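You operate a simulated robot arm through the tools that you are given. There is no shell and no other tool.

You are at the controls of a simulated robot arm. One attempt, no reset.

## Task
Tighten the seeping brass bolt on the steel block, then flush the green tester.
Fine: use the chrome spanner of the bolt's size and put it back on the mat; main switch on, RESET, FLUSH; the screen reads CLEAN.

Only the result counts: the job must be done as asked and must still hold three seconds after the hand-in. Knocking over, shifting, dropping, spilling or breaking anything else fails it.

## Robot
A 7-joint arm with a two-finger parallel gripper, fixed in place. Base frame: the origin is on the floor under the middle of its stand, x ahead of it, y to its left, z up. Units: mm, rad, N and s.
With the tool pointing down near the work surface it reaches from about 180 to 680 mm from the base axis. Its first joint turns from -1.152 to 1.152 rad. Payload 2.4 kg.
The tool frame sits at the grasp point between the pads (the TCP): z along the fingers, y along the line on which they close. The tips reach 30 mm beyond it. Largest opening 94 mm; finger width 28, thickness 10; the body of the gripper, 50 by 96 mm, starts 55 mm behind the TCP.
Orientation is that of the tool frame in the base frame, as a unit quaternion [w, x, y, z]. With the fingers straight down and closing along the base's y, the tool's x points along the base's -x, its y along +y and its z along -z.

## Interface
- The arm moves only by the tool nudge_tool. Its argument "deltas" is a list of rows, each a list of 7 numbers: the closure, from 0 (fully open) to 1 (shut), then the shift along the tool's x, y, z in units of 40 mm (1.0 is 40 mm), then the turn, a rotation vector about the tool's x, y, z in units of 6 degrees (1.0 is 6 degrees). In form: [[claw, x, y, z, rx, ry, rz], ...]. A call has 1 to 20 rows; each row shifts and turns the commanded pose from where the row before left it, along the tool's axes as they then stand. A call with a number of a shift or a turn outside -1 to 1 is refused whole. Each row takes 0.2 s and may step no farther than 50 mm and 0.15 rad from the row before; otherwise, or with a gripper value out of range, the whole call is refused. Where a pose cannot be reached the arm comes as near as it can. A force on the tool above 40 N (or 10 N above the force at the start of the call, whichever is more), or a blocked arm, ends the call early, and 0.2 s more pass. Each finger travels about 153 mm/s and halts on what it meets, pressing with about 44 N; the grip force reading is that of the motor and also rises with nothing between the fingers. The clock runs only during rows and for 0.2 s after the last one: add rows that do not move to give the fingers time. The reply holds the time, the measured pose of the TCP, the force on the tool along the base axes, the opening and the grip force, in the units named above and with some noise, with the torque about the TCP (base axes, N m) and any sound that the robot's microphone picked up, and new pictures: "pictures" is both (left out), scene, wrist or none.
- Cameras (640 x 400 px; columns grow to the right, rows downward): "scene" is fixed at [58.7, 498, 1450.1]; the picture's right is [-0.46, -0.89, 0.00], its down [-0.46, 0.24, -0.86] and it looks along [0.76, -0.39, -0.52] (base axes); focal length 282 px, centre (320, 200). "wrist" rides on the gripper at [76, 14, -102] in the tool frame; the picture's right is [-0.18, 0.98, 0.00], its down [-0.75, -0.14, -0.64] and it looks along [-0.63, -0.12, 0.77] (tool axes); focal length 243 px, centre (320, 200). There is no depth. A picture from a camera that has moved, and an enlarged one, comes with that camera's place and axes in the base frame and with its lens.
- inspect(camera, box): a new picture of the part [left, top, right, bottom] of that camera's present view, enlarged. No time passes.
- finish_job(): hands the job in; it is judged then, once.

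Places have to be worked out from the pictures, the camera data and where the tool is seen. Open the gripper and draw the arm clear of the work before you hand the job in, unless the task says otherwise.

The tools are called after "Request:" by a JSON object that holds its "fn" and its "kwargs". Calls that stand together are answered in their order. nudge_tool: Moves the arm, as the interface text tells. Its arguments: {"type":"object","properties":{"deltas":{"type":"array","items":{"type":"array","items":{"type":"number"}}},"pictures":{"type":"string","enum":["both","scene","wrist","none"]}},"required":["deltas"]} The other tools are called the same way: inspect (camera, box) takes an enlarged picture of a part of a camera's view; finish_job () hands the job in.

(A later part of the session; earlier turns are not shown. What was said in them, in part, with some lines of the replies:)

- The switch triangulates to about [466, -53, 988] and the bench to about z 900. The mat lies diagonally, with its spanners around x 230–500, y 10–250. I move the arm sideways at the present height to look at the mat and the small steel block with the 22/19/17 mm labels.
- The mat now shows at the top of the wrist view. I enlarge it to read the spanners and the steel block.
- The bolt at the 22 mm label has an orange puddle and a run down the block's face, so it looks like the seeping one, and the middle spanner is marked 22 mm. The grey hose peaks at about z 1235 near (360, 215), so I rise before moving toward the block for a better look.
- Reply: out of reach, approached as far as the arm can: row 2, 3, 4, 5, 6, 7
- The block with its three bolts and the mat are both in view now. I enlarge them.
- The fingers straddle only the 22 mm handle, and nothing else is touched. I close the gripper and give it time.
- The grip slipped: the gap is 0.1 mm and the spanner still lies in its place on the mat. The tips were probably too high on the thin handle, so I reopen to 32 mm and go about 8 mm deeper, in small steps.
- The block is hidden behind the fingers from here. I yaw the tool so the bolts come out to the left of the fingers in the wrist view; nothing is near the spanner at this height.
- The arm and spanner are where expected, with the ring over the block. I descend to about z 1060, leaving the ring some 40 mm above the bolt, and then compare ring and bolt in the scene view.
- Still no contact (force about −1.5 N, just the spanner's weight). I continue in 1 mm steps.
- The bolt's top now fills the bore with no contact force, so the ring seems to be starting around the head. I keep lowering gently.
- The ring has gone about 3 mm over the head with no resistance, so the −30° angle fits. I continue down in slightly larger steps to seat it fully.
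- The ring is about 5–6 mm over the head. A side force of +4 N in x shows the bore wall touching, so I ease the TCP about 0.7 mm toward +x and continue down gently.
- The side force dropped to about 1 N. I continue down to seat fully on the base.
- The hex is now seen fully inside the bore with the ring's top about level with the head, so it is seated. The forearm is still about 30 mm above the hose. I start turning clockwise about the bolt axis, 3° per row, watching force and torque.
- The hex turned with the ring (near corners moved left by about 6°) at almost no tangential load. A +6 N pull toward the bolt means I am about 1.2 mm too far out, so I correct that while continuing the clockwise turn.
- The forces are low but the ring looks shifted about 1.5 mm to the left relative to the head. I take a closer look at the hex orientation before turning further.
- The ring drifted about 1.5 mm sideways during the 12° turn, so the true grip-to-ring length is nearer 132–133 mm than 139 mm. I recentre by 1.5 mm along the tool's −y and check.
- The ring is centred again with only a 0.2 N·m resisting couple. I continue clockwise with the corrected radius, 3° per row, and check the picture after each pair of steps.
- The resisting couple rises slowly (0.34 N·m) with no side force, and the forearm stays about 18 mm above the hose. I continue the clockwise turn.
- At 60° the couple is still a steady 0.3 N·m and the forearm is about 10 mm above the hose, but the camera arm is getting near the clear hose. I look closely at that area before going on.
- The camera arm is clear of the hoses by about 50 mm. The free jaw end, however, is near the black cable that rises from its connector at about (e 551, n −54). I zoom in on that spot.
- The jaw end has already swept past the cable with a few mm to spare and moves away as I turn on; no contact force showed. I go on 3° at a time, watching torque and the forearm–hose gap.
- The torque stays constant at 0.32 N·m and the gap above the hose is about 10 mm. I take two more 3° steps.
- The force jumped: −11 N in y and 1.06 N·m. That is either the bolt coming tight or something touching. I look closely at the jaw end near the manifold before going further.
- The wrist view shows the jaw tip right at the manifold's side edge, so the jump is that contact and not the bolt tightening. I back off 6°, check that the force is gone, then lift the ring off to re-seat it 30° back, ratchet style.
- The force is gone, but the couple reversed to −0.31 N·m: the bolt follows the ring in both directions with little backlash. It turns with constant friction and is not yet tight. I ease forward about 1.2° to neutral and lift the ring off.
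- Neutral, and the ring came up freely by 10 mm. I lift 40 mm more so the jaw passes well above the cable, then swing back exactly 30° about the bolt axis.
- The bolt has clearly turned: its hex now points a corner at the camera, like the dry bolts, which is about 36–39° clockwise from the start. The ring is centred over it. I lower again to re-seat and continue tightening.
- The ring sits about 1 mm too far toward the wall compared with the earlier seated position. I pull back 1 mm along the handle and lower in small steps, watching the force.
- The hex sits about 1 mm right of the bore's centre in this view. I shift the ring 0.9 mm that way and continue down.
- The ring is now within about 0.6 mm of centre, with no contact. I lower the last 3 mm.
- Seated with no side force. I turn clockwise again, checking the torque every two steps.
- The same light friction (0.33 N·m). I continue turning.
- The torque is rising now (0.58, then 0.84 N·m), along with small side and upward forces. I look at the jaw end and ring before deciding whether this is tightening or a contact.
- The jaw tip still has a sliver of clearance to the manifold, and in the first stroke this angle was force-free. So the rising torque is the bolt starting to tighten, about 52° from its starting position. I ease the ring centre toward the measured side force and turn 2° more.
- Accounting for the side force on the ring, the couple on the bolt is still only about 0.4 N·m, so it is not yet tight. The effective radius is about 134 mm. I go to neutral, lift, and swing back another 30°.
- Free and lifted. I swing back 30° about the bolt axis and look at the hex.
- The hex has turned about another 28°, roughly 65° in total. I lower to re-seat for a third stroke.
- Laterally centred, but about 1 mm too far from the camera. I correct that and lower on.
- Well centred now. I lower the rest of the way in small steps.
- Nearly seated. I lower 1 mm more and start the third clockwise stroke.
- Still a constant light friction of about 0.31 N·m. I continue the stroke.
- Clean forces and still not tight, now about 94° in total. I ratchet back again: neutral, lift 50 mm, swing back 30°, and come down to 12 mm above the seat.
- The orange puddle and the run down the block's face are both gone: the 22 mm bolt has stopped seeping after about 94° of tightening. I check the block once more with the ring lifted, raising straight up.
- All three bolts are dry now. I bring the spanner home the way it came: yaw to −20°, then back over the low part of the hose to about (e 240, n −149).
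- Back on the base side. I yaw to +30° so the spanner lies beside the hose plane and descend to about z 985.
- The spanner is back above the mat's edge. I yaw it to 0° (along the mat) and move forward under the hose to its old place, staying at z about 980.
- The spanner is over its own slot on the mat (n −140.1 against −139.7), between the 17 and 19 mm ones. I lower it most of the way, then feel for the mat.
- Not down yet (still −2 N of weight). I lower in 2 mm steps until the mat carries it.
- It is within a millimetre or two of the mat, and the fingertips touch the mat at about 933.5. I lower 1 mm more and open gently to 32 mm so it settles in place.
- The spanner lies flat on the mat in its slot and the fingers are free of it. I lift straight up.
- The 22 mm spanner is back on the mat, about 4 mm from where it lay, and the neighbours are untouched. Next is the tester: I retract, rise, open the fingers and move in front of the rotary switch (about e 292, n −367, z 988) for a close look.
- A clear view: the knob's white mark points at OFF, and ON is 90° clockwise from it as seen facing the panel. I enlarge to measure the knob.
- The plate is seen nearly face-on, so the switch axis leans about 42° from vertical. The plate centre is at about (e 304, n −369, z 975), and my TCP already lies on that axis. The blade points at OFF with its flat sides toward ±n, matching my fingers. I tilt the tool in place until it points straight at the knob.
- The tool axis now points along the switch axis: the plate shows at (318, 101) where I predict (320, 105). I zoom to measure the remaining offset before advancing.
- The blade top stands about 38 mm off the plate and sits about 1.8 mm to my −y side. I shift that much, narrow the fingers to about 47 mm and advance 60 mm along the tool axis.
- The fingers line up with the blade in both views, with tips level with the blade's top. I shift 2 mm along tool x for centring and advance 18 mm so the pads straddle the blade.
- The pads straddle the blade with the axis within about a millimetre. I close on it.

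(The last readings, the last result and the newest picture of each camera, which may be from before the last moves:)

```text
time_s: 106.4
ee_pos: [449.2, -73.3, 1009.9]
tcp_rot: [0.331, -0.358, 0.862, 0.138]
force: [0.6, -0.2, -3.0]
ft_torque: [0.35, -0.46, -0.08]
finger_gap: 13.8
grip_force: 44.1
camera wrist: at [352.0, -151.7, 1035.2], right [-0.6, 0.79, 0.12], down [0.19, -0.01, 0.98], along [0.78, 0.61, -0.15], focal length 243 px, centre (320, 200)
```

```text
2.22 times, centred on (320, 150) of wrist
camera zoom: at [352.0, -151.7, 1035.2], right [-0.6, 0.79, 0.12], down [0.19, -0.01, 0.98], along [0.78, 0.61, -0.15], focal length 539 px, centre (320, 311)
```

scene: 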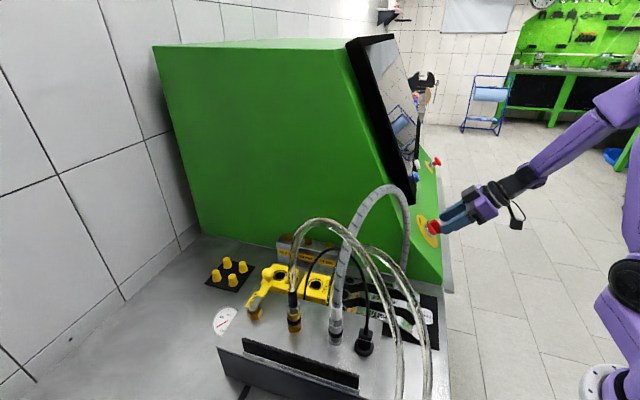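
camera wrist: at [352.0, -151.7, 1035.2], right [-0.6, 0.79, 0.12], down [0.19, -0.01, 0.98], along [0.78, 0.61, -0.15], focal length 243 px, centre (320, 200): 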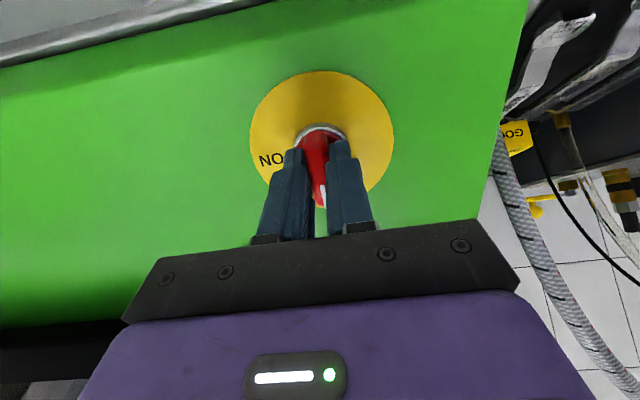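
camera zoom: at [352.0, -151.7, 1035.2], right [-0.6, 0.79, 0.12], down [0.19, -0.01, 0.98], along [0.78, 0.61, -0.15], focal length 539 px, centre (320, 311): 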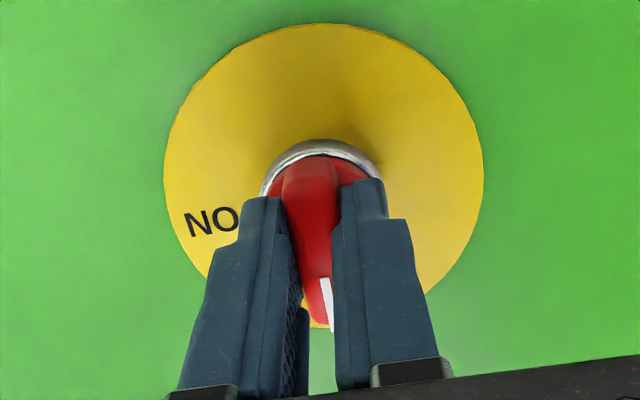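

Gripped on the blade (gap 13.8 mm). I turn about the tool axis clockwise, 3 rows of 6° first, watching the torque.

Request:
{"fn": "nudge_tool", "kwargs": {"deltas": [[1, 0, 0, 0, 0, 0, 1], [1, 0, 0, 0, 0, 0, 1], [1, 0, 0, 0, 0, 0, 1], [1, 0, 0, 0, 0, 0, 0]], "pictures": "none"}}

Request:
{"fn": "nudge_tool", "kwargs": {"deltas": [[1, 0, 0, 0, 0, 0, 1], [1, 0, 0, 0, 0, 0, 1], [1, 0, 0, 0, 0, 0, 1], [1, 0, 0, 0, 0, 0, 1], [1, 0, 0, 0, 0, 0, 0]], "pictures": "both"}}

Request:
{"fn": "inspect", "kwargs": {"camera": "scene", "box": [400, 180, 480, 260]}}

```text
time_s: 107.4
ee_pos: [449.7, -73.3, 1010.5]
tcp_rot: [0.304, -0.219, 0.908, 0.189]
force: [-5.0, -0.8, -4.9]
ft_torque: [0.03, 1.23, 0.98]
finger_gap: 14.2
grip_force: 45.0
```

```text
time_s: 108.6
ee_pos: [448.4, -72.2, 1010.6]
tcp_rot: [0.259, -0.026, 0.933, 0.249]
force: [-21.4, 4.9, 6.5]
ft_torque: [0.76, 0.75, 1.14]
finger_gap: 14.7
grip_force: 44.5
camera wrist: at [333.0, -101.9, 1055.6], right [-0.01, 0.85, 0.53], down [0.37, -0.49, 0.79], along [0.93, 0.21, -0.31], focal length 243 px, centre (320, 200)
```

scene: 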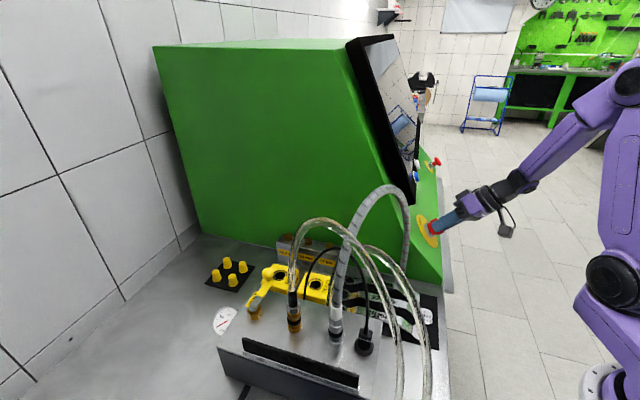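
wrist: 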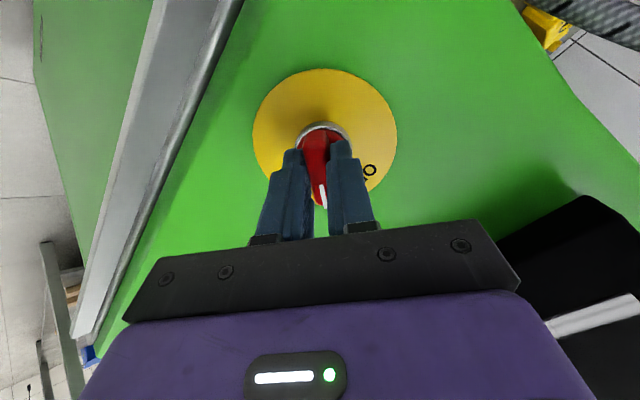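

```text
5.00 times, centred on (440, 220) of scene
camera zoom: at [57.9, 498.2, 1450.1], right [-0.46, -0.89, 0.0], down [-0.46, 0.24, -0.86], along [0.76, -0.39, -0.52], focal length 1408 px, centre (-280, 100)
```

zoom: 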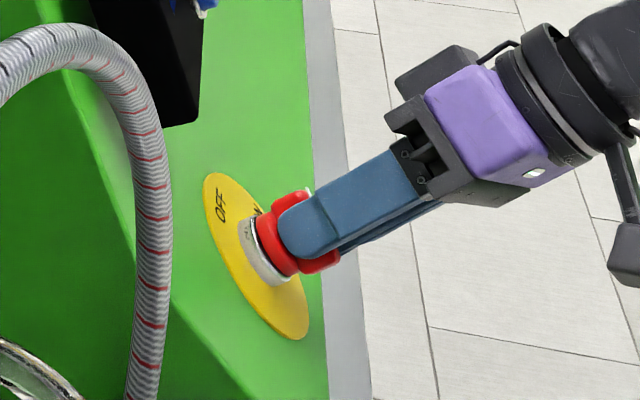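

The knob turns with the gripper (about 42° so far), but a side force of about 19 N along +n has built up from a small axis offset. I relieve it by moving with the force, then continue turning.

Request:
{"fn": "nudge_tool", "kwargs": {"deltas": [[1, 0.065, 0.0425, -0.0375, 0, 0, 0], [1, 0, 0, 0, 0, 0, 0]], "pictures": "none"}}

```text
time_s: 109.2
ee_pos: [449.0, -70.4, 1010.4]
tcp_rot: [0.26, -0.025, 0.933, 0.246]
force: [11.9, 8.7, -16.3]
ft_torque: [0.46, 0.54, 0.8]
finger_gap: 15.1
grip_force: 44.6
```

The side force is gone. The remaining pull is along the axis because I backed off a touch, so I give 1 mm back and turn 18° more.

Request:
{"fn": "nudge_tool", "kwargs": {"deltas": [[1, 0, 0, 0.028, 0, 0, 0], [1, 0, 0, 0, 0, 0, 0]], "pictures": "none"}}

Request:
{"fn": "nudge_tool", "kwargs": {"deltas": [[1, 0, 0, 0, 0, 0, 1], [1, 0, 0, 0, 0, 0, 1], [1, 0, 0, 0, 0, 0, 0]], "pictures": "none"}}

```text
time_s: 109.8
ee_pos: [449.6, -71.8, 1011.5]
tcp_rot: [0.26, -0.025, 0.933, 0.247]
force: [13.8, 8.0, -4.7]
ft_torque: [0.61, 0.48, 0.81]
finger_gap: 14.8
grip_force: 45.4
```

```text
time_s: 110.6
ee_pos: [448.1, -71.4, 1010.8]
tcp_rot: [0.234, 0.073, 0.93, 0.275]
force: [17.3, 7.4, 11.0]
ft_torque: [0.86, -0.14, 0.59]
finger_gap: 14.7
grip_force: 44.6
```

The side force now points up-slope (about 20 N). I move 2 mm with it and turn 12° more.

Request:
{"fn": "nudge_tool", "kwargs": {"deltas": [[1, -0.0435, 0.03, 0, 0, 0, 0], [1, 0, 0, 0, 0, 0, 0]], "pictures": "none"}}

Request:
{"fn": "nudge_tool", "kwargs": {"deltas": [[1, 0, 0, 0, 0, 0, 1], [1, 0, 0, 0, 0, 0, 1], [1, 0, 0, 0, 0, 0, 0]], "pictures": "wrist"}}

Request:
{"fn": "inspect", "kwargs": {"camera": "scene", "box": [410, 195, 470, 255]}}

```text
time_s: 111.2
ee_pos: [448.7, -70.1, 1011.4]
tcp_rot: [0.231, 0.075, 0.931, 0.273]
force: [0.2, 2.4, 7.6]
ft_torque: [0.91, -1.35, -0.35]
finger_gap: 14.9
grip_force: 45.5
```

```text
time_s: 112.0
ee_pos: [447.5, -69.8, 1011.2]
tcp_rot: [0.202, 0.17, 0.918, 0.296]
force: [-4.6, -3.5, 9.6]
ft_torque: [0.94, 0.39, 1.03]
finger_gap: 15.1
grip_force: 45.4
camera wrist: at [338.0, -75.3, 1075.8], right [0.35, 0.67, 0.65], down [0.32, -0.74, 0.59], along [0.88, 0.0, -0.47], focal length 243 px, centre (320, 200)
```

wrist: 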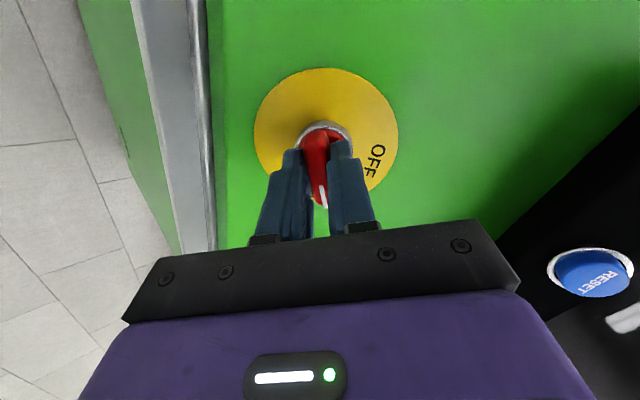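

```text
6.67 times, centred on (440, 225) of scene
camera zoom: at [58.4, 497.9, 1450.2], right [-0.46, -0.89, 0.0], down [-0.46, 0.24, -0.86], along [0.76, -0.39, -0.52], focal length 1877 px, centre (-480, 33)
```

zoom: 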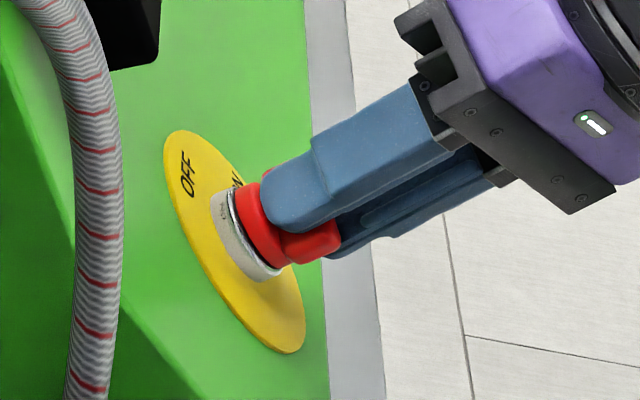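

About 66° turned and OFF is falling away to the right. Forces are moderate, so I continue the remaining 24° in two parts.

Request:
{"fn": "nudge_tool", "kwargs": {"deltas": [[1, 0, 0, 0, 0, 0, 1], [1, 0, 0, 0, 0, 0, 1], [1, 0, 0, 0, 0, 0, 0]], "pictures": "none"}}

Request:
{"fn": "nudge_tool", "kwargs": {"deltas": [[1, 0, 0, 0, 0, 0, 1], [1, 0, 0, 0, 0, 0, 1], [1, 0, 0, 0, 0, 0, 0]], "pictures": "both"}}

Request:
{"fn": "inspect", "kwargs": {"camera": "wrist", "box": [220, 50, 420, 240]}}

```text
time_s: 112.8
ee_pos: [448.8, -70.5, 1011.5]
tcp_rot: [0.169, 0.264, 0.895, 0.316]
force: [-2.5, 0.0, 7.1]
ft_torque: [1.1, 0.22, 0.9]
finger_gap: 15.5
grip_force: 44.6
```

```text
time_s: 113.6
ee_pos: [449.5, -71.1, 1011.6]
tcp_rot: [0.137, 0.357, 0.862, 0.332]
force: [6.5, 7.7, 2.5]
ft_torque: [1.24, -0.14, 0.83]
finger_gap: 15.2
grip_force: 45.4
camera wrist: at [354.7, -57.2, 1098.1], right [0.65, 0.39, 0.66], down [0.16, -0.91, 0.38], along [0.75, -0.14, -0.65], focal length 243 px, centre (320, 200)
```

scene: 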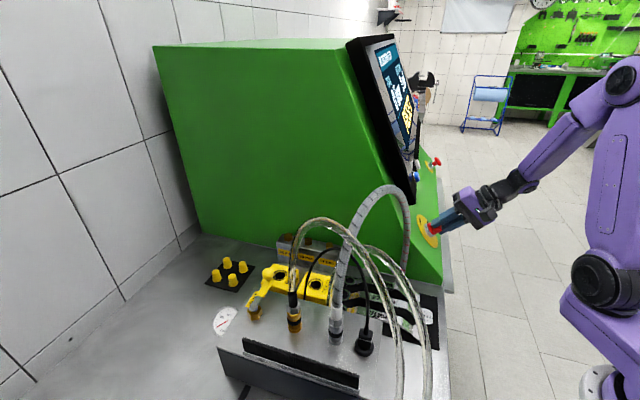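
wrist: 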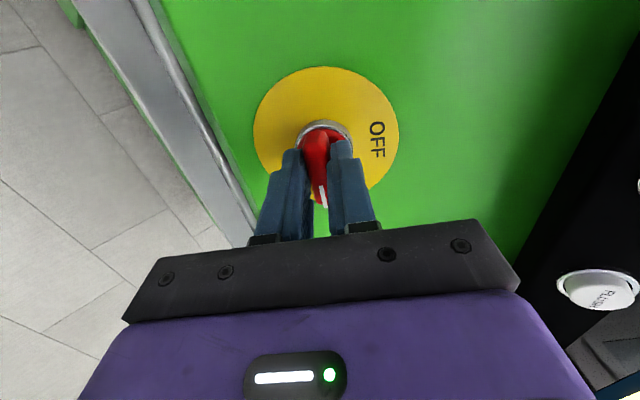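

```text
2.11 times, centred on (320, 145) of wrist
camera zoom: at [354.7, -57.2, 1098.1], right [0.65, 0.39, 0.66], down [0.16, -0.91, 0.38], along [0.75, -0.14, -0.65], focal length 511 px, centre (320, 316)
```

zoom: 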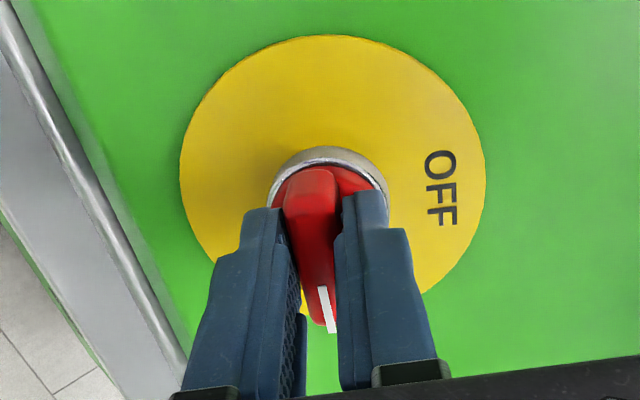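

The screen has lit up, so the main switch is on. I read the screen before letting go.

Request:
{"fn": "inspect", "kwargs": {"camera": "scene", "box": [355, 30, 435, 200]}}

Request:
{"fn": "inspect", "kwargs": {"camera": "scene", "box": [370, 40, 420, 130]}}

```text
2.35 times, centred on (395, 115) of scene
camera zoom: at [58.8, 498.2, 1450.0], right [-0.46, -0.89, 0.0], down [-0.46, 0.24, -0.86], along [0.76, -0.39, -0.52], focal length 662 px, centre (144, 400)
```

zoom: 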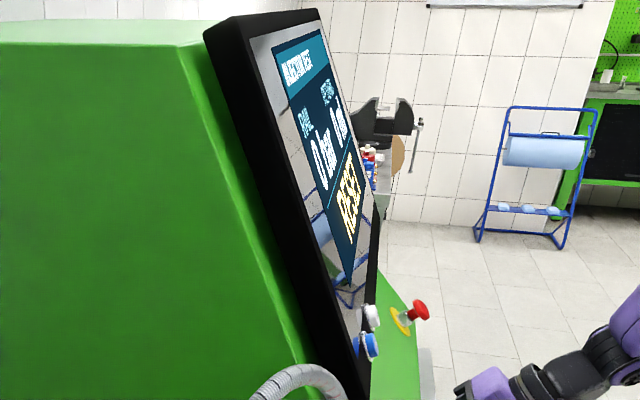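

```text
4.44 times, centred on (395, 85) of scene
camera zoom: at [58.8, 498.2, 1450.0], right [-0.46, -0.89, 0.0], down [-0.46, 0.24, -0.86], along [0.76, -0.39, -0.52], focal length 1251 px, centre (-13, 711)
```

zoom: 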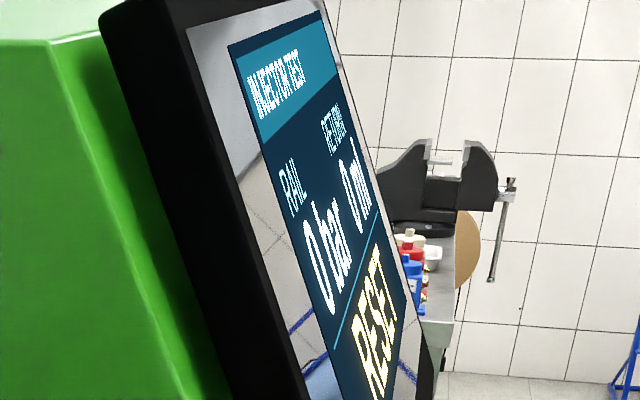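

The screen asks for RESET. I open the fingers and back away along the tool axis.

Request:
{"fn": "nudge_tool", "kwargs": {"deltas": [[0.6, 0, 0, 0, 0, 0, 0], [0.5, 0, 0, 0, 0, 0, 0], [0.5, 0, 0, -0.4, 0, 0, 0], [0.5, 0, 0, -0.8, 0, 0, 0], [0.5, 0, 0, -0.8, 0, 0, 0], [0.5, 0, 0, 0, 0, 0, 0]], "pictures": "both"}}

Request:
{"fn": "inspect", "kwargs": {"camera": "scene", "box": [390, 130, 470, 260]}}

```text
time_s: 115.0
ee_pos: [410.2, -108.7, 1070.6]
tcp_rot: [0.137, 0.357, 0.863, 0.331]
force: [1.2, -0.8, 0.1]
ft_torque: [0.01, -0.02, 0.0]
finger_gap: 47.2
grip_force: 0.1
camera wrist: at [316.7, -94.9, 1156.8], right [0.65, 0.39, 0.66], down [0.16, -0.91, 0.38], along [0.75, -0.14, -0.65], focal length 243 px, centre (320, 200)
```

scene: 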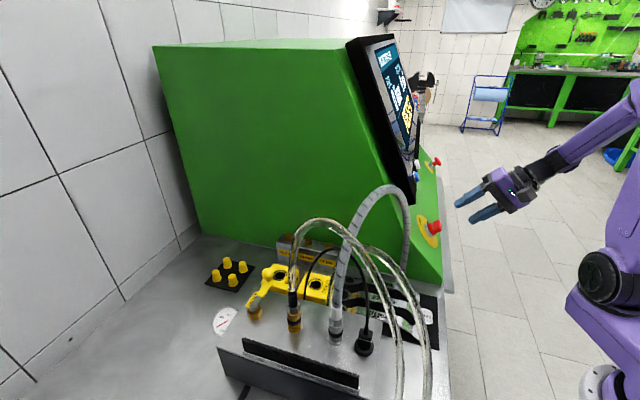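
wrist: 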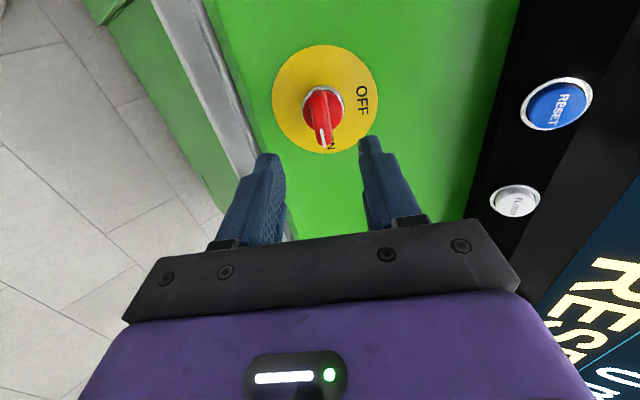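

```text
3.08 times, centred on (430, 195) of scene
camera zoom: at [58.7, 498.0, 1450.1], right [-0.46, -0.89, 0.0], down [-0.46, 0.24, -0.86], along [0.76, -0.39, -0.52], focal length 866 px, centre (-18, 215)
```

zoom: 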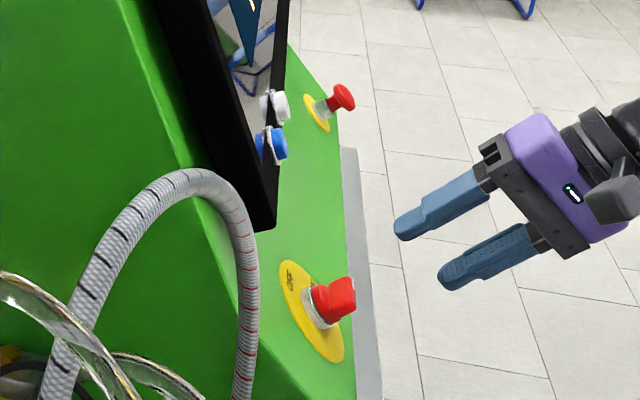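

The pointer is at ON. The two buttons triangulate to RESET about (e 361, n −368, z 1132) and FLUSH about (e 360, n −447, z 1133). They sit on the bezel face, which slopes at 65°. I close the fingers, tilt the tool 23° further so it points square at the bezel, and rise in front of RESET.

Request:
{"fn": "nudge_tool", "kwargs": {"deltas": [[1, 0, 0, 0, -1, 0, 0], [1, 0, 0, 0, -1, 0, 0], [1, 0, 0, 0, -1, 0, 0], [1, 0, 0, 0, -0.83, 0, 0], [1, 0, 0.741, 0, 0, 0, 0], [1, 0, 0.741, 0, 0, 0, 0], [1, 0, 0.741, 0, 0, 0, 0], [1, 0, 0.741, 0, 0, 0, 0], [1, 0, 0, 0, 0, 0, 0]], "pictures": "both"}}

Request:
{"fn": "inspect", "kwargs": {"camera": "scene", "box": [390, 90, 510, 240]}}

```text
time_s: 117.0
ee_pos: [446.5, -72.3, 1180.3]
tcp_rot: [0.205, 0.322, 0.779, 0.497]
force: [0.3, -0.7, 1.4]
ft_torque: [-0.01, 0.01, -0.01]
finger_gap: 0.1
grip_force: 33.0
camera wrist: at [332.0, -80.1, 1236.5], right [0.42, 0.16, 0.89], down [0.08, -0.99, 0.14], along [0.9, 0.01, -0.43], focal length 243 px, centre (320, 200)
```

scene: 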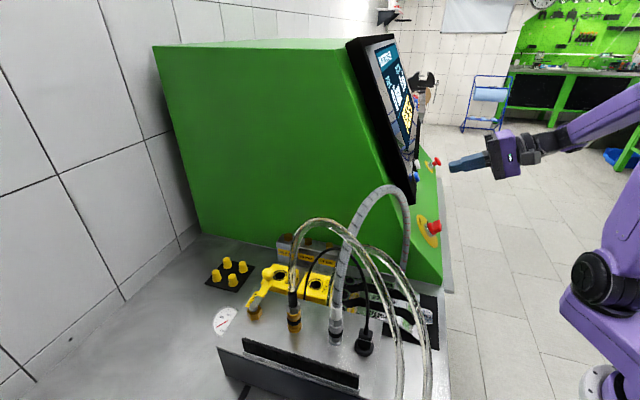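
wrist: 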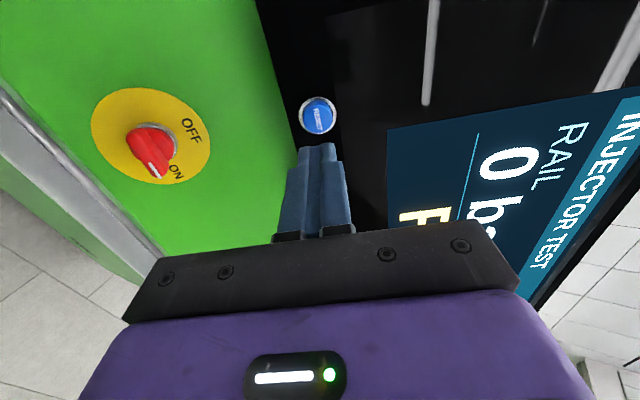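

```text
2.67 times, centred on (450, 165) of scene
camera zoom: at [58.7, 498.0, 1450.1], right [-0.46, -0.89, 0.0], down [-0.46, 0.24, -0.86], along [0.76, -0.39, -0.52], focal length 751 px, centre (-27, 293)
```

zoom: 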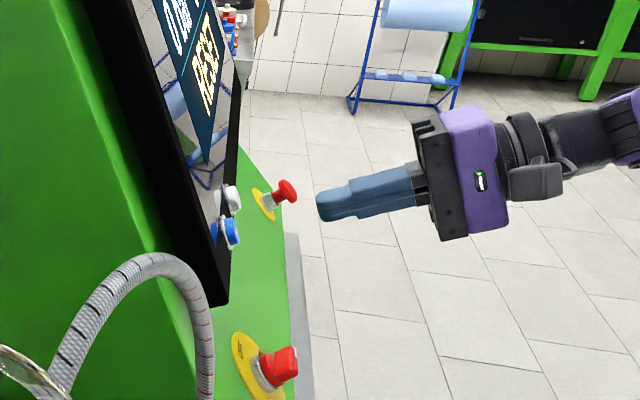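

RESET is right on the tool axis, about 108 mm ahead: predicted (317, 116), seen (319, 116). I zoom to check its size and tilt before pressing.

Request:
{"fn": "inspect", "kwargs": {"camera": "wrist", "box": [280, 80, 360, 150]}}

Request:
{"fn": "inspect", "kwargs": {"camera": "scene", "box": [400, 150, 440, 200]}}

```text
5.71 times, centred on (320, 115) of wrist
camera zoom: at [332.0, -80.1, 1236.5], right [0.42, 0.16, 0.89], down [0.08, -0.99, 0.14], along [0.9, 0.01, -0.43], focal length 1386 px, centre (320, 686)
```

zoom: 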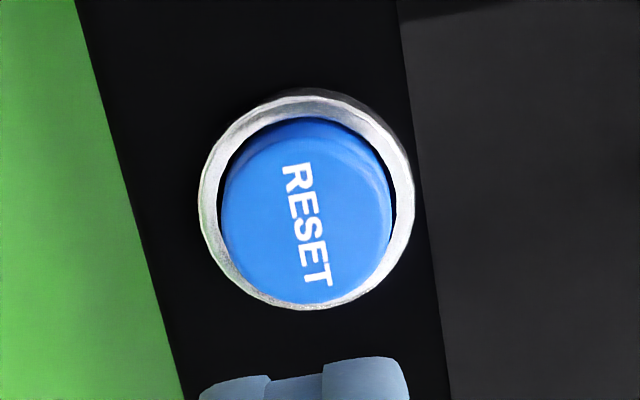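

```text
8.00 times, centred on (420, 175) of scene
camera zoom: at [58.7, 498.0, 1450.1], right [-0.46, -0.89, 0.0], down [-0.46, 0.24, -0.86], along [0.76, -0.39, -0.52], focal length 2252 px, centre (-480, 400)
```

zoom: 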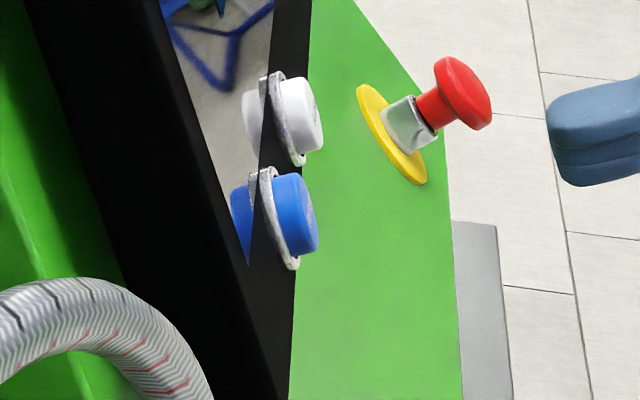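

The cap is about 25 mm across and stands proud of its ring. I centre on it and advance 66 mm, to about 12 mm short of contact.

Request:
{"fn": "nudge_tool", "kwargs": {"deltas": [[1, -0.03, -0.035, 0.55, 0, 0, 0], [1, 0, 0, 0.55, 0, 0, 0], [1, 0, 0, 0.55, 0, 0, 0], [1, 0, 0, 0, 0, 0, 0]], "pictures": "wrist"}}

Request:
{"fn": "inspect", "kwargs": {"camera": "scene", "box": [400, 150, 450, 200]}}

Request:
{"fn": "inspect", "kwargs": {"camera": "wrist", "box": [260, 80, 380, 220]}}

```text
time_s: 118.0
ee_pos: [490.4, -31.9, 1150.1]
tcp_rot: [0.205, 0.322, 0.78, 0.496]
force: [0.2, 0.0, 0.1]
ft_torque: [0.02, 0.0, -0.03]
finger_gap: 0.1
grip_force: 33.2
camera wrist: at [375.6, -39.3, 1205.4], right [0.42, 0.16, 0.89], down [0.08, -0.99, 0.14], along [0.9, 0.01, -0.43], focal length 243 px, centre (320, 200)
```

wrist: 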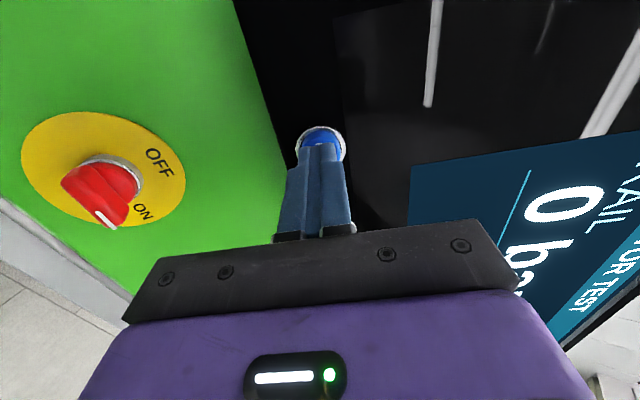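

```text
8.00 times, centred on (425, 175) of scene
camera zoom: at [58.7, 498.0, 1450.1], right [-0.46, -0.89, 0.0], down [-0.46, 0.24, -0.86], along [0.76, -0.39, -0.52], focal length 2252 px, centre (-520, 400)
```

zoom: 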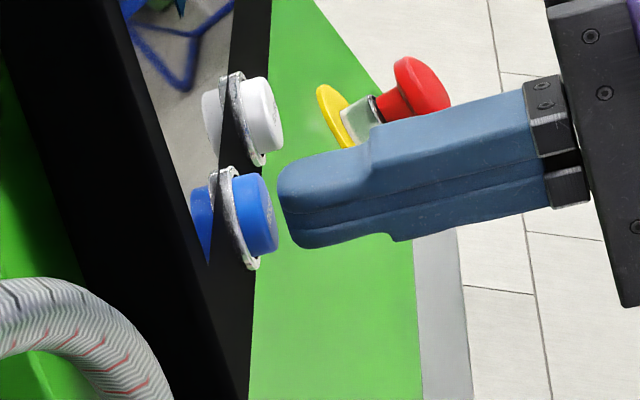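

```text
2.86 times, centred on (320, 150) of wrist
camera zoom: at [375.6, -39.3, 1205.4], right [0.42, 0.16, 0.89], down [0.08, -0.99, 0.14], along [0.9, 0.01, -0.43], focal length 693 px, centre (320, 343)
```

zoom: 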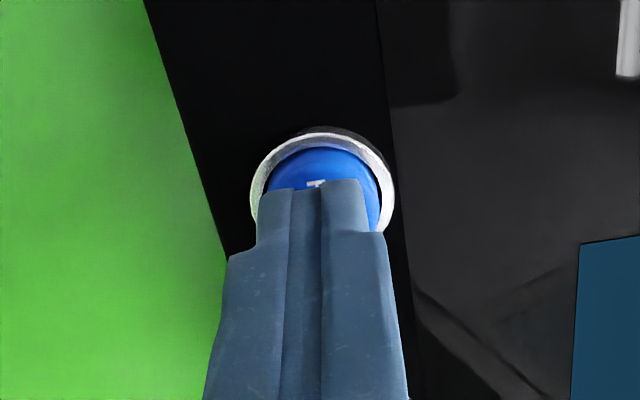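

The tip is a few mm in front of the cap and centred on it. I press in 3 mm steps, watching the force.

Request:
{"fn": "nudge_tool", "kwargs": {"deltas": [[1, 0, 0, 0.1, 0, 0, 0], [1, 0, 0, 0.075, 0, 0, 0], [1, 0, 0, 0, 0, 0, 0]], "pictures": "none"}}

Request:
{"fn": "nudge_tool", "kwargs": {"deltas": [[1, 0, 0, 0.075, 0, 0, 0], [1, 0, 0, 0, 0, 0, 0]], "pictures": "none"}}

Request:
{"fn": "inspect", "kwargs": {"camera": "scene", "box": [400, 150, 450, 200]}}

```text
time_s: 118.8
ee_pos: [493.8, -27.9, 1146.3]
tcp_rot: [0.204, 0.322, 0.78, 0.496]
force: [0.2, -0.7, 0.3]
ft_torque: [0.0, -0.02, 0.02]
finger_gap: 0.1
grip_force: 33.1
```

```text
time_s: 119.4
ee_pos: [495.1, -25.7, 1145.4]
tcp_rot: [0.205, 0.322, 0.78, 0.496]
force: [-2.0, -0.4, 1.1]
ft_torque: [0.0, 0.0, 0.04]
finger_gap: 0.0
grip_force: 33.4
heard: click
```

```text
8.00 times, centred on (425, 175) of scene
camera zoom: at [58.6, 498.0, 1450.1], right [-0.46, -0.89, 0.0], down [-0.46, 0.24, -0.86], along [0.76, -0.39, -0.52], focal length 2252 px, centre (-520, 400)
```

zoom: 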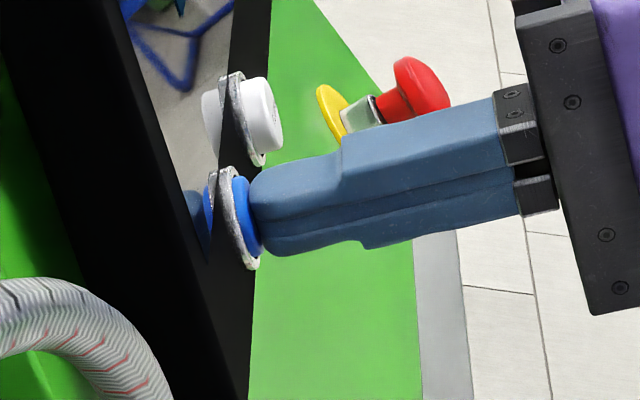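

A click was heard and the cap is pressed in at only about 2 N. I check the screen.

Request:
{"fn": "inspect", "kwargs": {"camera": "scene", "box": [370, 40, 420, 130]}}

```text
4.44 times, centred on (395, 85) of scene
camera zoom: at [58.6, 498.0, 1450.1], right [-0.46, -0.89, 0.0], down [-0.46, 0.24, -0.86], along [0.76, -0.39, -0.52], focal length 1251 px, centre (-13, 711)
```

zoom: 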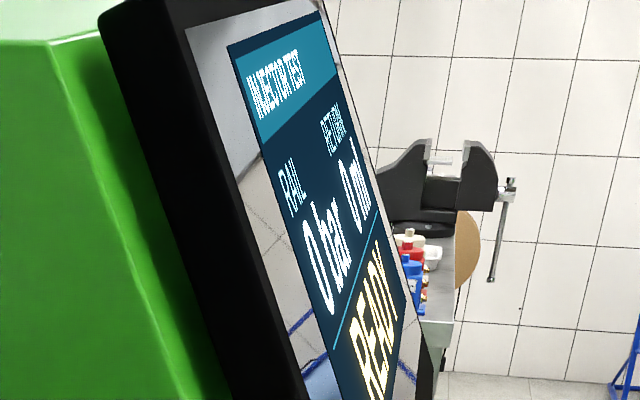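

The screen reads READY. I back off 40 mm, move 79 mm along −n to the white FLUSH button and look.

Request:
{"fn": "nudge_tool", "kwargs": {"deltas": [[1, 0, 0, -0.5, 0, 0, 0], [1, 0, 0, -0.5, 0, 0, 0], [1, -0.66, 0, 0, 0, 0, 0], [1, -0.66, 0, 0, 0, 0, 0], [1, -0.66, 0, 0, 0, 0, 0], [1, 0, 0, 0, 0, 0, 0]], "pictures": "both"}}

Request:
{"fn": "inspect", "kwargs": {"camera": "wrist", "box": [260, 60, 380, 200]}}

Request:
{"fn": "inspect", "kwargs": {"camera": "scene", "box": [400, 140, 450, 190]}}

```text
time_s: 120.8
ee_pos: [524.9, -108.1, 1161.4]
tcp_rot: [0.205, 0.322, 0.779, 0.497]
force: [-0.4, 0.4, 0.2]
ft_torque: [0.02, 0.01, -0.02]
finger_gap: 0.0
grip_force: 33.1
camera wrist: at [410.8, -114.8, 1217.8], right [0.42, 0.16, 0.89], down [0.08, -0.99, 0.14], along [0.9, 0.01, -0.43], focal length 243 px, centre (320, 200)
```

scene: 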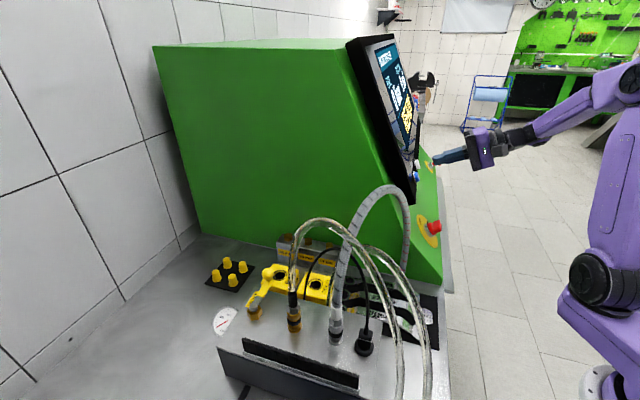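
wrist: 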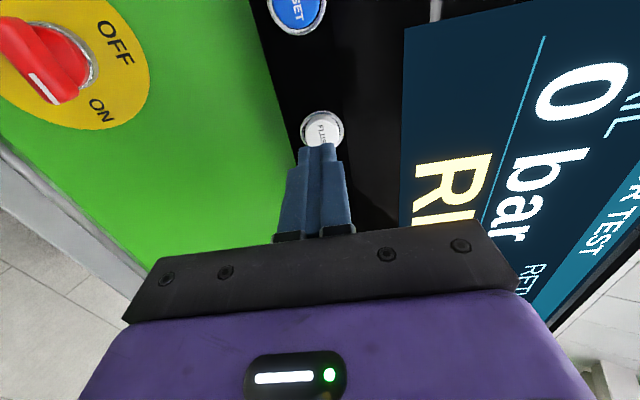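

```text
2.86 times, centred on (320, 130) of wrist
camera zoom: at [410.8, -114.8, 1217.8], right [0.42, 0.16, 0.89], down [0.08, -0.99, 0.14], along [0.9, 0.01, -0.43], focal length 693 px, centre (320, 400)
```

zoom: 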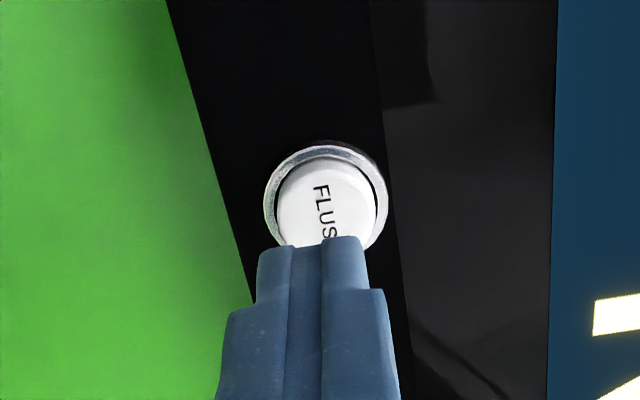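

```text
8.00 times, centred on (425, 165) of scene
camera zoom: at [58.7, 498.0, 1450.1], right [-0.46, -0.89, 0.0], down [-0.46, 0.24, -0.86], along [0.76, -0.39, -0.52], focal length 2252 px, centre (-520, 480)
```

zoom: 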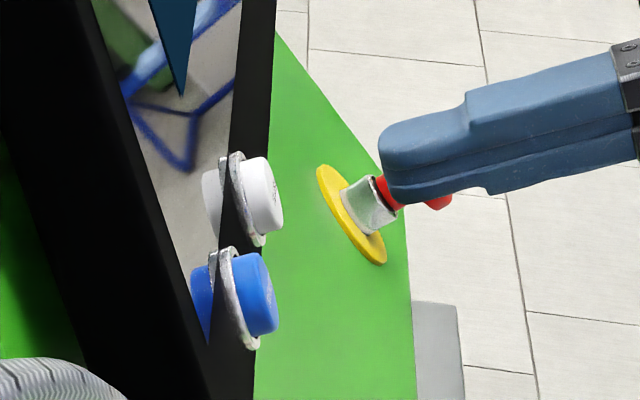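

FLUSH is nearly centred ahead, about 72 mm from the TCP. I correct 1.8 mm, advance 32 mm, then press in small steps.

Request:
{"fn": "nudge_tool", "kwargs": {"deltas": [[1, -0.0125, 0.045, 0.4, 0, 0, 0], [1, 0, 0, 0.4, 0, 0, 0], [1, 0, 0, 0, 0, 0, 0]], "pictures": "none"}}

Request:
{"fn": "inspect", "kwargs": {"camera": "scene", "box": [400, 140, 450, 190]}}

Request:
{"fn": "inspect", "kwargs": {"camera": "wrist", "box": [260, 80, 380, 220]}}

```text
time_s: 121.6
ee_pos: [547.2, -86.4, 1151.4]
tcp_rot: [0.205, 0.323, 0.779, 0.497]
force: [-0.1, 0.4, -0.2]
ft_torque: [0.0, -0.01, 0.02]
finger_gap: 0.0
grip_force: 32.5
```

```text
8.00 times, centred on (425, 165) of scene
camera zoom: at [58.7, 498.0, 1450.1], right [-0.46, -0.89, 0.0], down [-0.46, 0.24, -0.86], along [0.76, -0.39, -0.52], focal length 2252 px, centre (-520, 480)
```

zoom: 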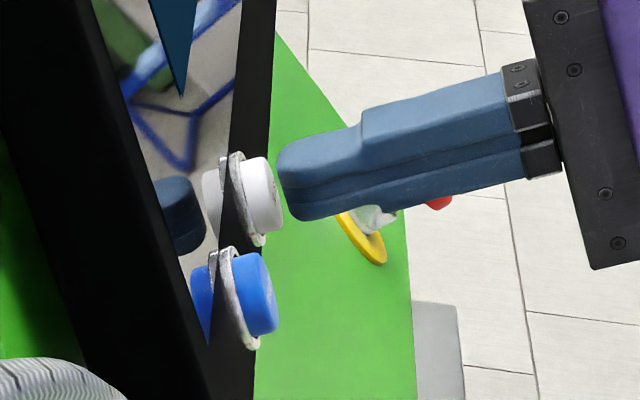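

```text
2.86 times, centred on (320, 150) of wrist
camera zoom: at [432.8, -93.8, 1207.1], right [0.42, 0.16, 0.89], down [0.08, -0.99, 0.14], along [0.9, 0.01, -0.43], focal length 693 px, centre (320, 343)
```

zoom: 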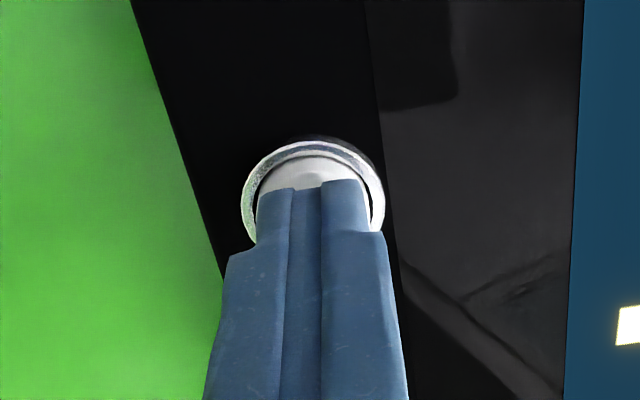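

The tip is a couple of mm high on the cap. I shift back 2 mm down-slope and press in steps.

Request:
{"fn": "nudge_tool", "kwargs": {"deltas": [[1, 0, -0.05, 0.05, 0, 0, 0], [1, 0, 0, 0.075, 0, 0, 0], [1, 0, 0, 0, 0, 0, 0]], "pictures": "none"}}

Request:
{"fn": "nudge_tool", "kwargs": {"deltas": [[1, 0, 0, 0.075, 0, 0, 0], [1, 0, 0, 0, 0, 0, 0]], "pictures": "none"}}

Request:
{"fn": "inspect", "kwargs": {"camera": "scene", "box": [400, 140, 450, 190]}}

```text
time_s: 122.4
ee_pos: [550.6, -85.4, 1146.4]
tcp_rot: [0.205, 0.323, 0.779, 0.497]
force: [-0.8, -1.5, 0.2]
ft_torque: [0.0, -0.01, 0.0]
finger_gap: 0.1
grip_force: 33.0
```

```text
time_s: 123.0
ee_pos: [551.4, -81.6, 1145.6]
tcp_rot: [0.205, 0.323, 0.78, 0.496]
force: [-1.1, -1.7, 1.6]
ft_torque: [0.01, -0.05, -0.01]
finger_gap: 0.1
grip_force: 33.1
heard: click
```

```text
8.00 times, centred on (425, 165) of scene
camera zoom: at [58.6, 498.0, 1450.1], right [-0.46, -0.89, 0.0], down [-0.46, 0.24, -0.86], along [0.76, -0.39, -0.52], focal length 2252 px, centre (-520, 480)
```

zoom: 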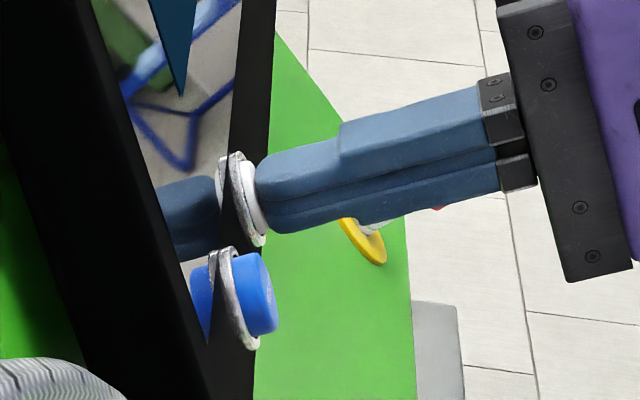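

A click again: FLUSH is pressed. I back off 40 mm and read the screen.

Request:
{"fn": "nudge_tool", "kwargs": {"deltas": [[1, 0, 0, -0.5, 0, 0, 0], [1, 0, 0, -0.5, 0, 0, 0], [1, 0, 0, 0, 0, 0, 0]], "pictures": "scene"}}

Request:
{"fn": "inspect", "kwargs": {"camera": "scene", "box": [370, 40, 420, 130]}}

```text
time_s: 123.8
ee_pos: [527.0, -108.6, 1162.4]
tcp_rot: [0.205, 0.322, 0.78, 0.496]
force: [-0.6, 0.7, -0.5]
ft_torque: [-0.01, 0.03, -0.03]
finger_gap: 0.0
grip_force: 33.2
```

scene: 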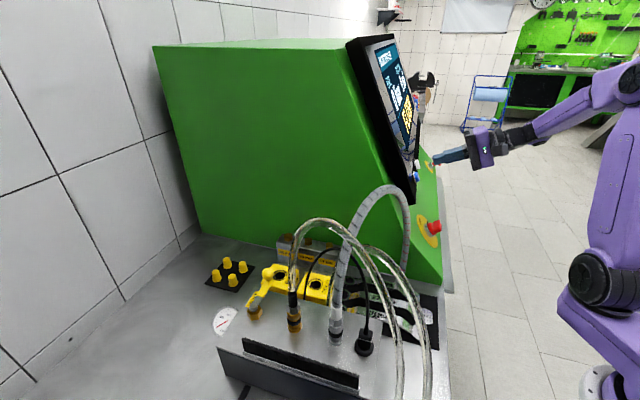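

```text
4.44 times, centred on (395, 85) of scene
camera zoom: at [58.7, 498.0, 1450.1], right [-0.46, -0.89, 0.0], down [-0.46, 0.24, -0.86], along [0.76, -0.39, -0.52], focal length 1251 px, centre (-13, 711)
```

zoom: 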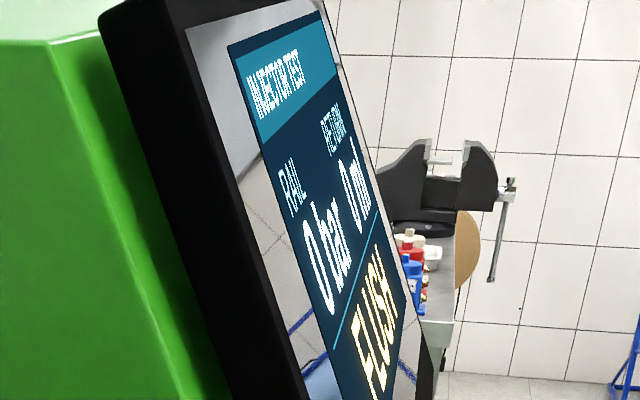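

The screen shows FLUSH, so the cycle is running. I draw the arm well back from the panel, open the gripper and let time pass.

Request:
{"fn": "nudge_tool", "kwargs": {"deltas": [[1, 0, 0, -0.8, 0, 0, 0], [1, 0, 0, -0.8, 0, 0, 0], [1, 0, 0, -0.8, 0, 0, 0], [0, 0, 0, 0, 0, 0, 0], [0, 0, 0, 0, 0, 0, 0], [0, 0, 0, 0, 0, 0, 0], [0, 0, 0, 0, 0, 0, 0], [0, 0, 0, 0, 0, 0, 0], [0, 0, 0, 0, 0, 0, 0], [0, 0, 0, 0, 0, 0, 0], [0, 0, 0, 0, 0, 0, 0], [0, 0, 0, 0, 0, 0, 0]], "pictures": "both"}}

Request:
{"fn": "inspect", "kwargs": {"camera": "scene", "box": [370, 40, 420, 130]}}

```text
time_s: 126.4
ee_pos: [464.4, -169.6, 1203.3]
tcp_rot: [0.205, 0.323, 0.779, 0.496]
force: [0.6, 0.1, 0.4]
ft_torque: [-0.01, 0.01, 0.04]
finger_gap: 94.1
grip_force: 0.1
camera wrist: at [350.0, -176.5, 1259.8], right [0.42, 0.16, 0.89], down [0.08, -0.99, 0.14], along [0.9, 0.01, -0.43], focal length 243 px, centre (320, 200)
```

scene: 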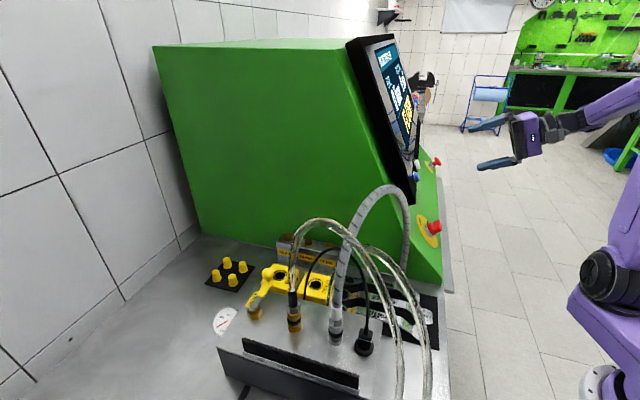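
wrist: 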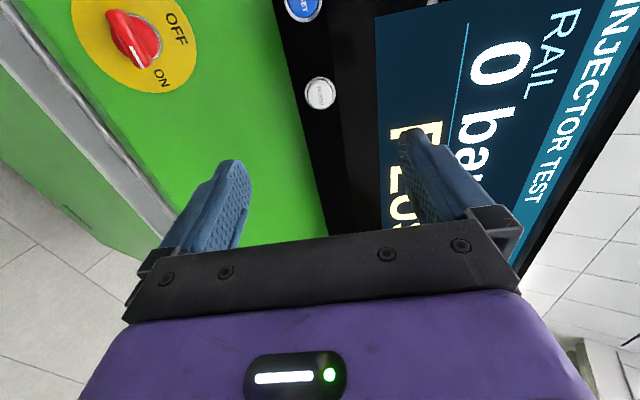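

```text
4.44 times, centred on (395, 85) of scene
camera zoom: at [58.7, 498.0, 1450.1], right [-0.46, -0.89, 0.0], down [-0.46, 0.24, -0.86], along [0.76, -0.39, -0.52], focal length 1251 px, centre (-13, 711)
```

zoom: 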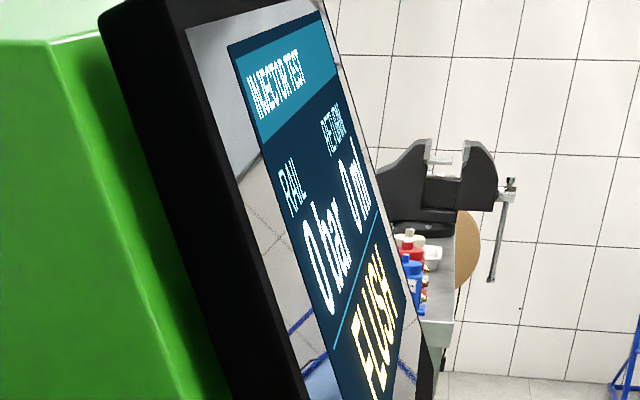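

The flush is still running. I hold still for a few seconds more and keep reading the screen.

Request:
{"fn": "nudge_tool", "kwargs": {"deltas": [[0, 0, 0, 0, 0, 0, 0], [0, 0, 0, 0, 0, 0, 0], [0, 0, 0, 0, 0, 0, 0], [0, 0, 0, 0, 0, 0, 0], [0, 0, 0, 0, 0, 0, 0], [0, 0, 0, 0, 0, 0, 0], [0, 0, 0, 0, 0, 0, 0], [0, 0, 0, 0, 0, 0, 0], [0, 0, 0, 0, 0, 0, 0], [0, 0, 0, 0, 0, 0, 0], [0, 0, 0, 0, 0, 0, 0], [0, 0, 0, 0, 0, 0, 0], [0, 0, 0, 0, 0, 0, 0], [0, 0, 0, 0, 0, 0, 0], [0, 0, 0, 0, 0, 0, 0], [0, 0, 0, 0, 0, 0, 0], [0, 0, 0, 0, 0, 0, 0], [0, 0, 0, 0, 0, 0, 0], [0, 0, 0, 0, 0, 0, 0], [0, 0, 0, 0, 0, 0, 0]], "pictures": "none"}}

Request:
{"fn": "inspect", "kwargs": {"camera": "scene", "box": [370, 40, 420, 130]}}

```text
time_s: 130.6
ee_pos: [464.4, -168.7, 1203.0]
tcp_rot: [0.205, 0.323, 0.78, 0.496]
force: [-0.2, -0.3, 0.0]
ft_torque: [0.0, 0.01, -0.01]
finger_gap: 94.1
grip_force: 0.2
```

```text
4.44 times, centred on (395, 85) of scene
camera zoom: at [58.7, 498.0, 1450.1], right [-0.46, -0.89, 0.0], down [-0.46, 0.24, -0.86], along [0.76, -0.39, -0.52], focal length 1251 px, centre (-13, 711)
```

zoom: 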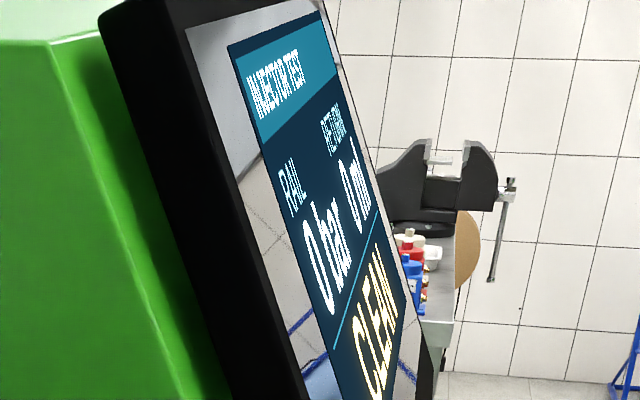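

The screen reads CLEAN. Before handing in I check the bolt, the mat and the surroundings once more.

Request:
{"fn": "inspect", "kwargs": {"camera": "scene", "box": [270, 225, 340, 268]}}

Request:
{"fn": "inspect", "kwargs": {"camera": "scene", "box": [340, 240, 460, 340]}}

Request:
{"fn": "inspect", "kwargs": {"camera": "scene", "box": [200, 220, 460, 400]}}

```text
9.14 times, centred on (305, 246) of scene
camera zoom: at [58.7, 498.0, 1450.1], right [-0.46, -0.89, 0.0], down [-0.46, 0.24, -0.86], along [0.76, -0.39, -0.52], focal length 2574 px, centre (457, -225)
```

zoom: 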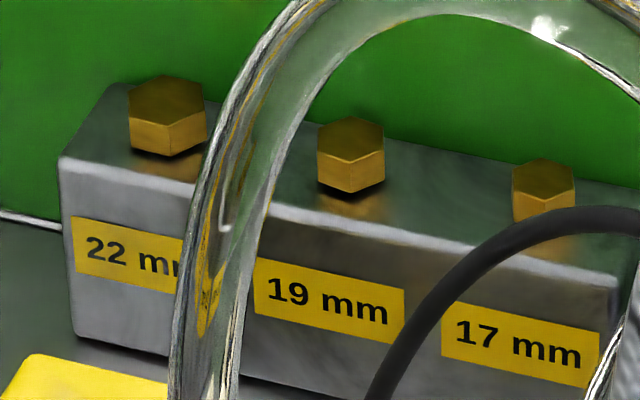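

```text
4.00 times, centred on (400, 290) of scene
camera zoom: at [58.7, 498.0, 1450.1], right [-0.46, -0.89, 0.0], down [-0.46, 0.24, -0.86], along [0.76, -0.39, -0.52], focal length 1126 px, centre (0, -160)
```

zoom: 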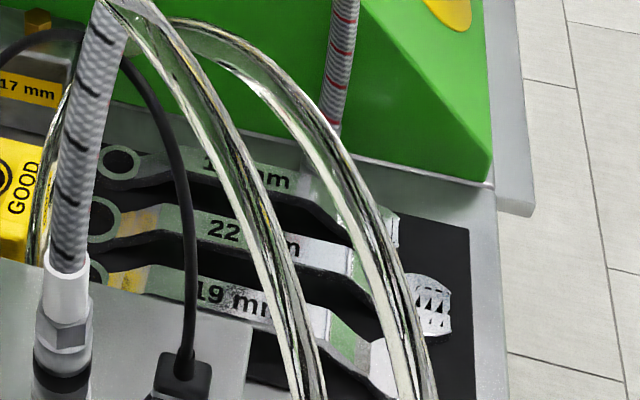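

```text
2.22 times, centred on (330, 310) of scene
camera zoom: at [58.7, 498.0, 1450.1], right [-0.46, -0.89, 0.0], down [-0.46, 0.24, -0.86], along [0.76, -0.39, -0.52], focal length 626 px, centre (298, -44)
```

zoom: 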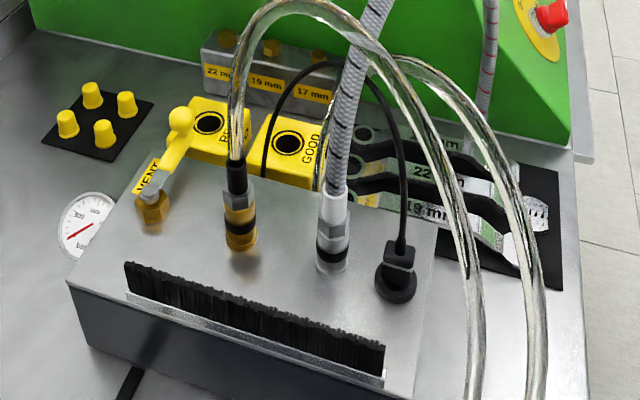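

Everything is in order: the bolt is dry, the 22 mm spanner lies on the mat between its neighbours, the switch is at ON and the screen reads CLEAN. The gripper is open and clear of the work, so I hand the job in.

Request:
{"fn": "finish_job", "kwargs": {}}

```text
The job is handed in.
```

The job is handed in: the seeping bolt is tightened and the tester's screen reads CLEAN. The result of the judging has not come back to me.

- **Bolt:** The seeping one was the 22 mm bolt. I turned it about 94° clockwise with the 22 mm chrome spanner. The puddle and the run down the block's face are gone. I stopped once the seep cleared; the torque never rose sharply, so I can't say how tight it is beyond that.
- **Spanner:** It is back on the mat between the 17 and 19 mm ones, about 4 mm from where it first lay.
- **Tester:** The main switch is at ON. RESET and FLUSH each clicked, and the flush ran to CLEAN.

Two incidents during the work, neither with any visible effect:

- **First grip:** The spanner slipped out of the fingers on the first lift and stayed on the mat.
- **Manifold:** During the first turning stroke the spanner's free jaw appears to have touched the manifold's side, with an 11 N force. I backed off straight away.

In the last check nothing else looked moved or damaged. The gripper is open and clear of the work.
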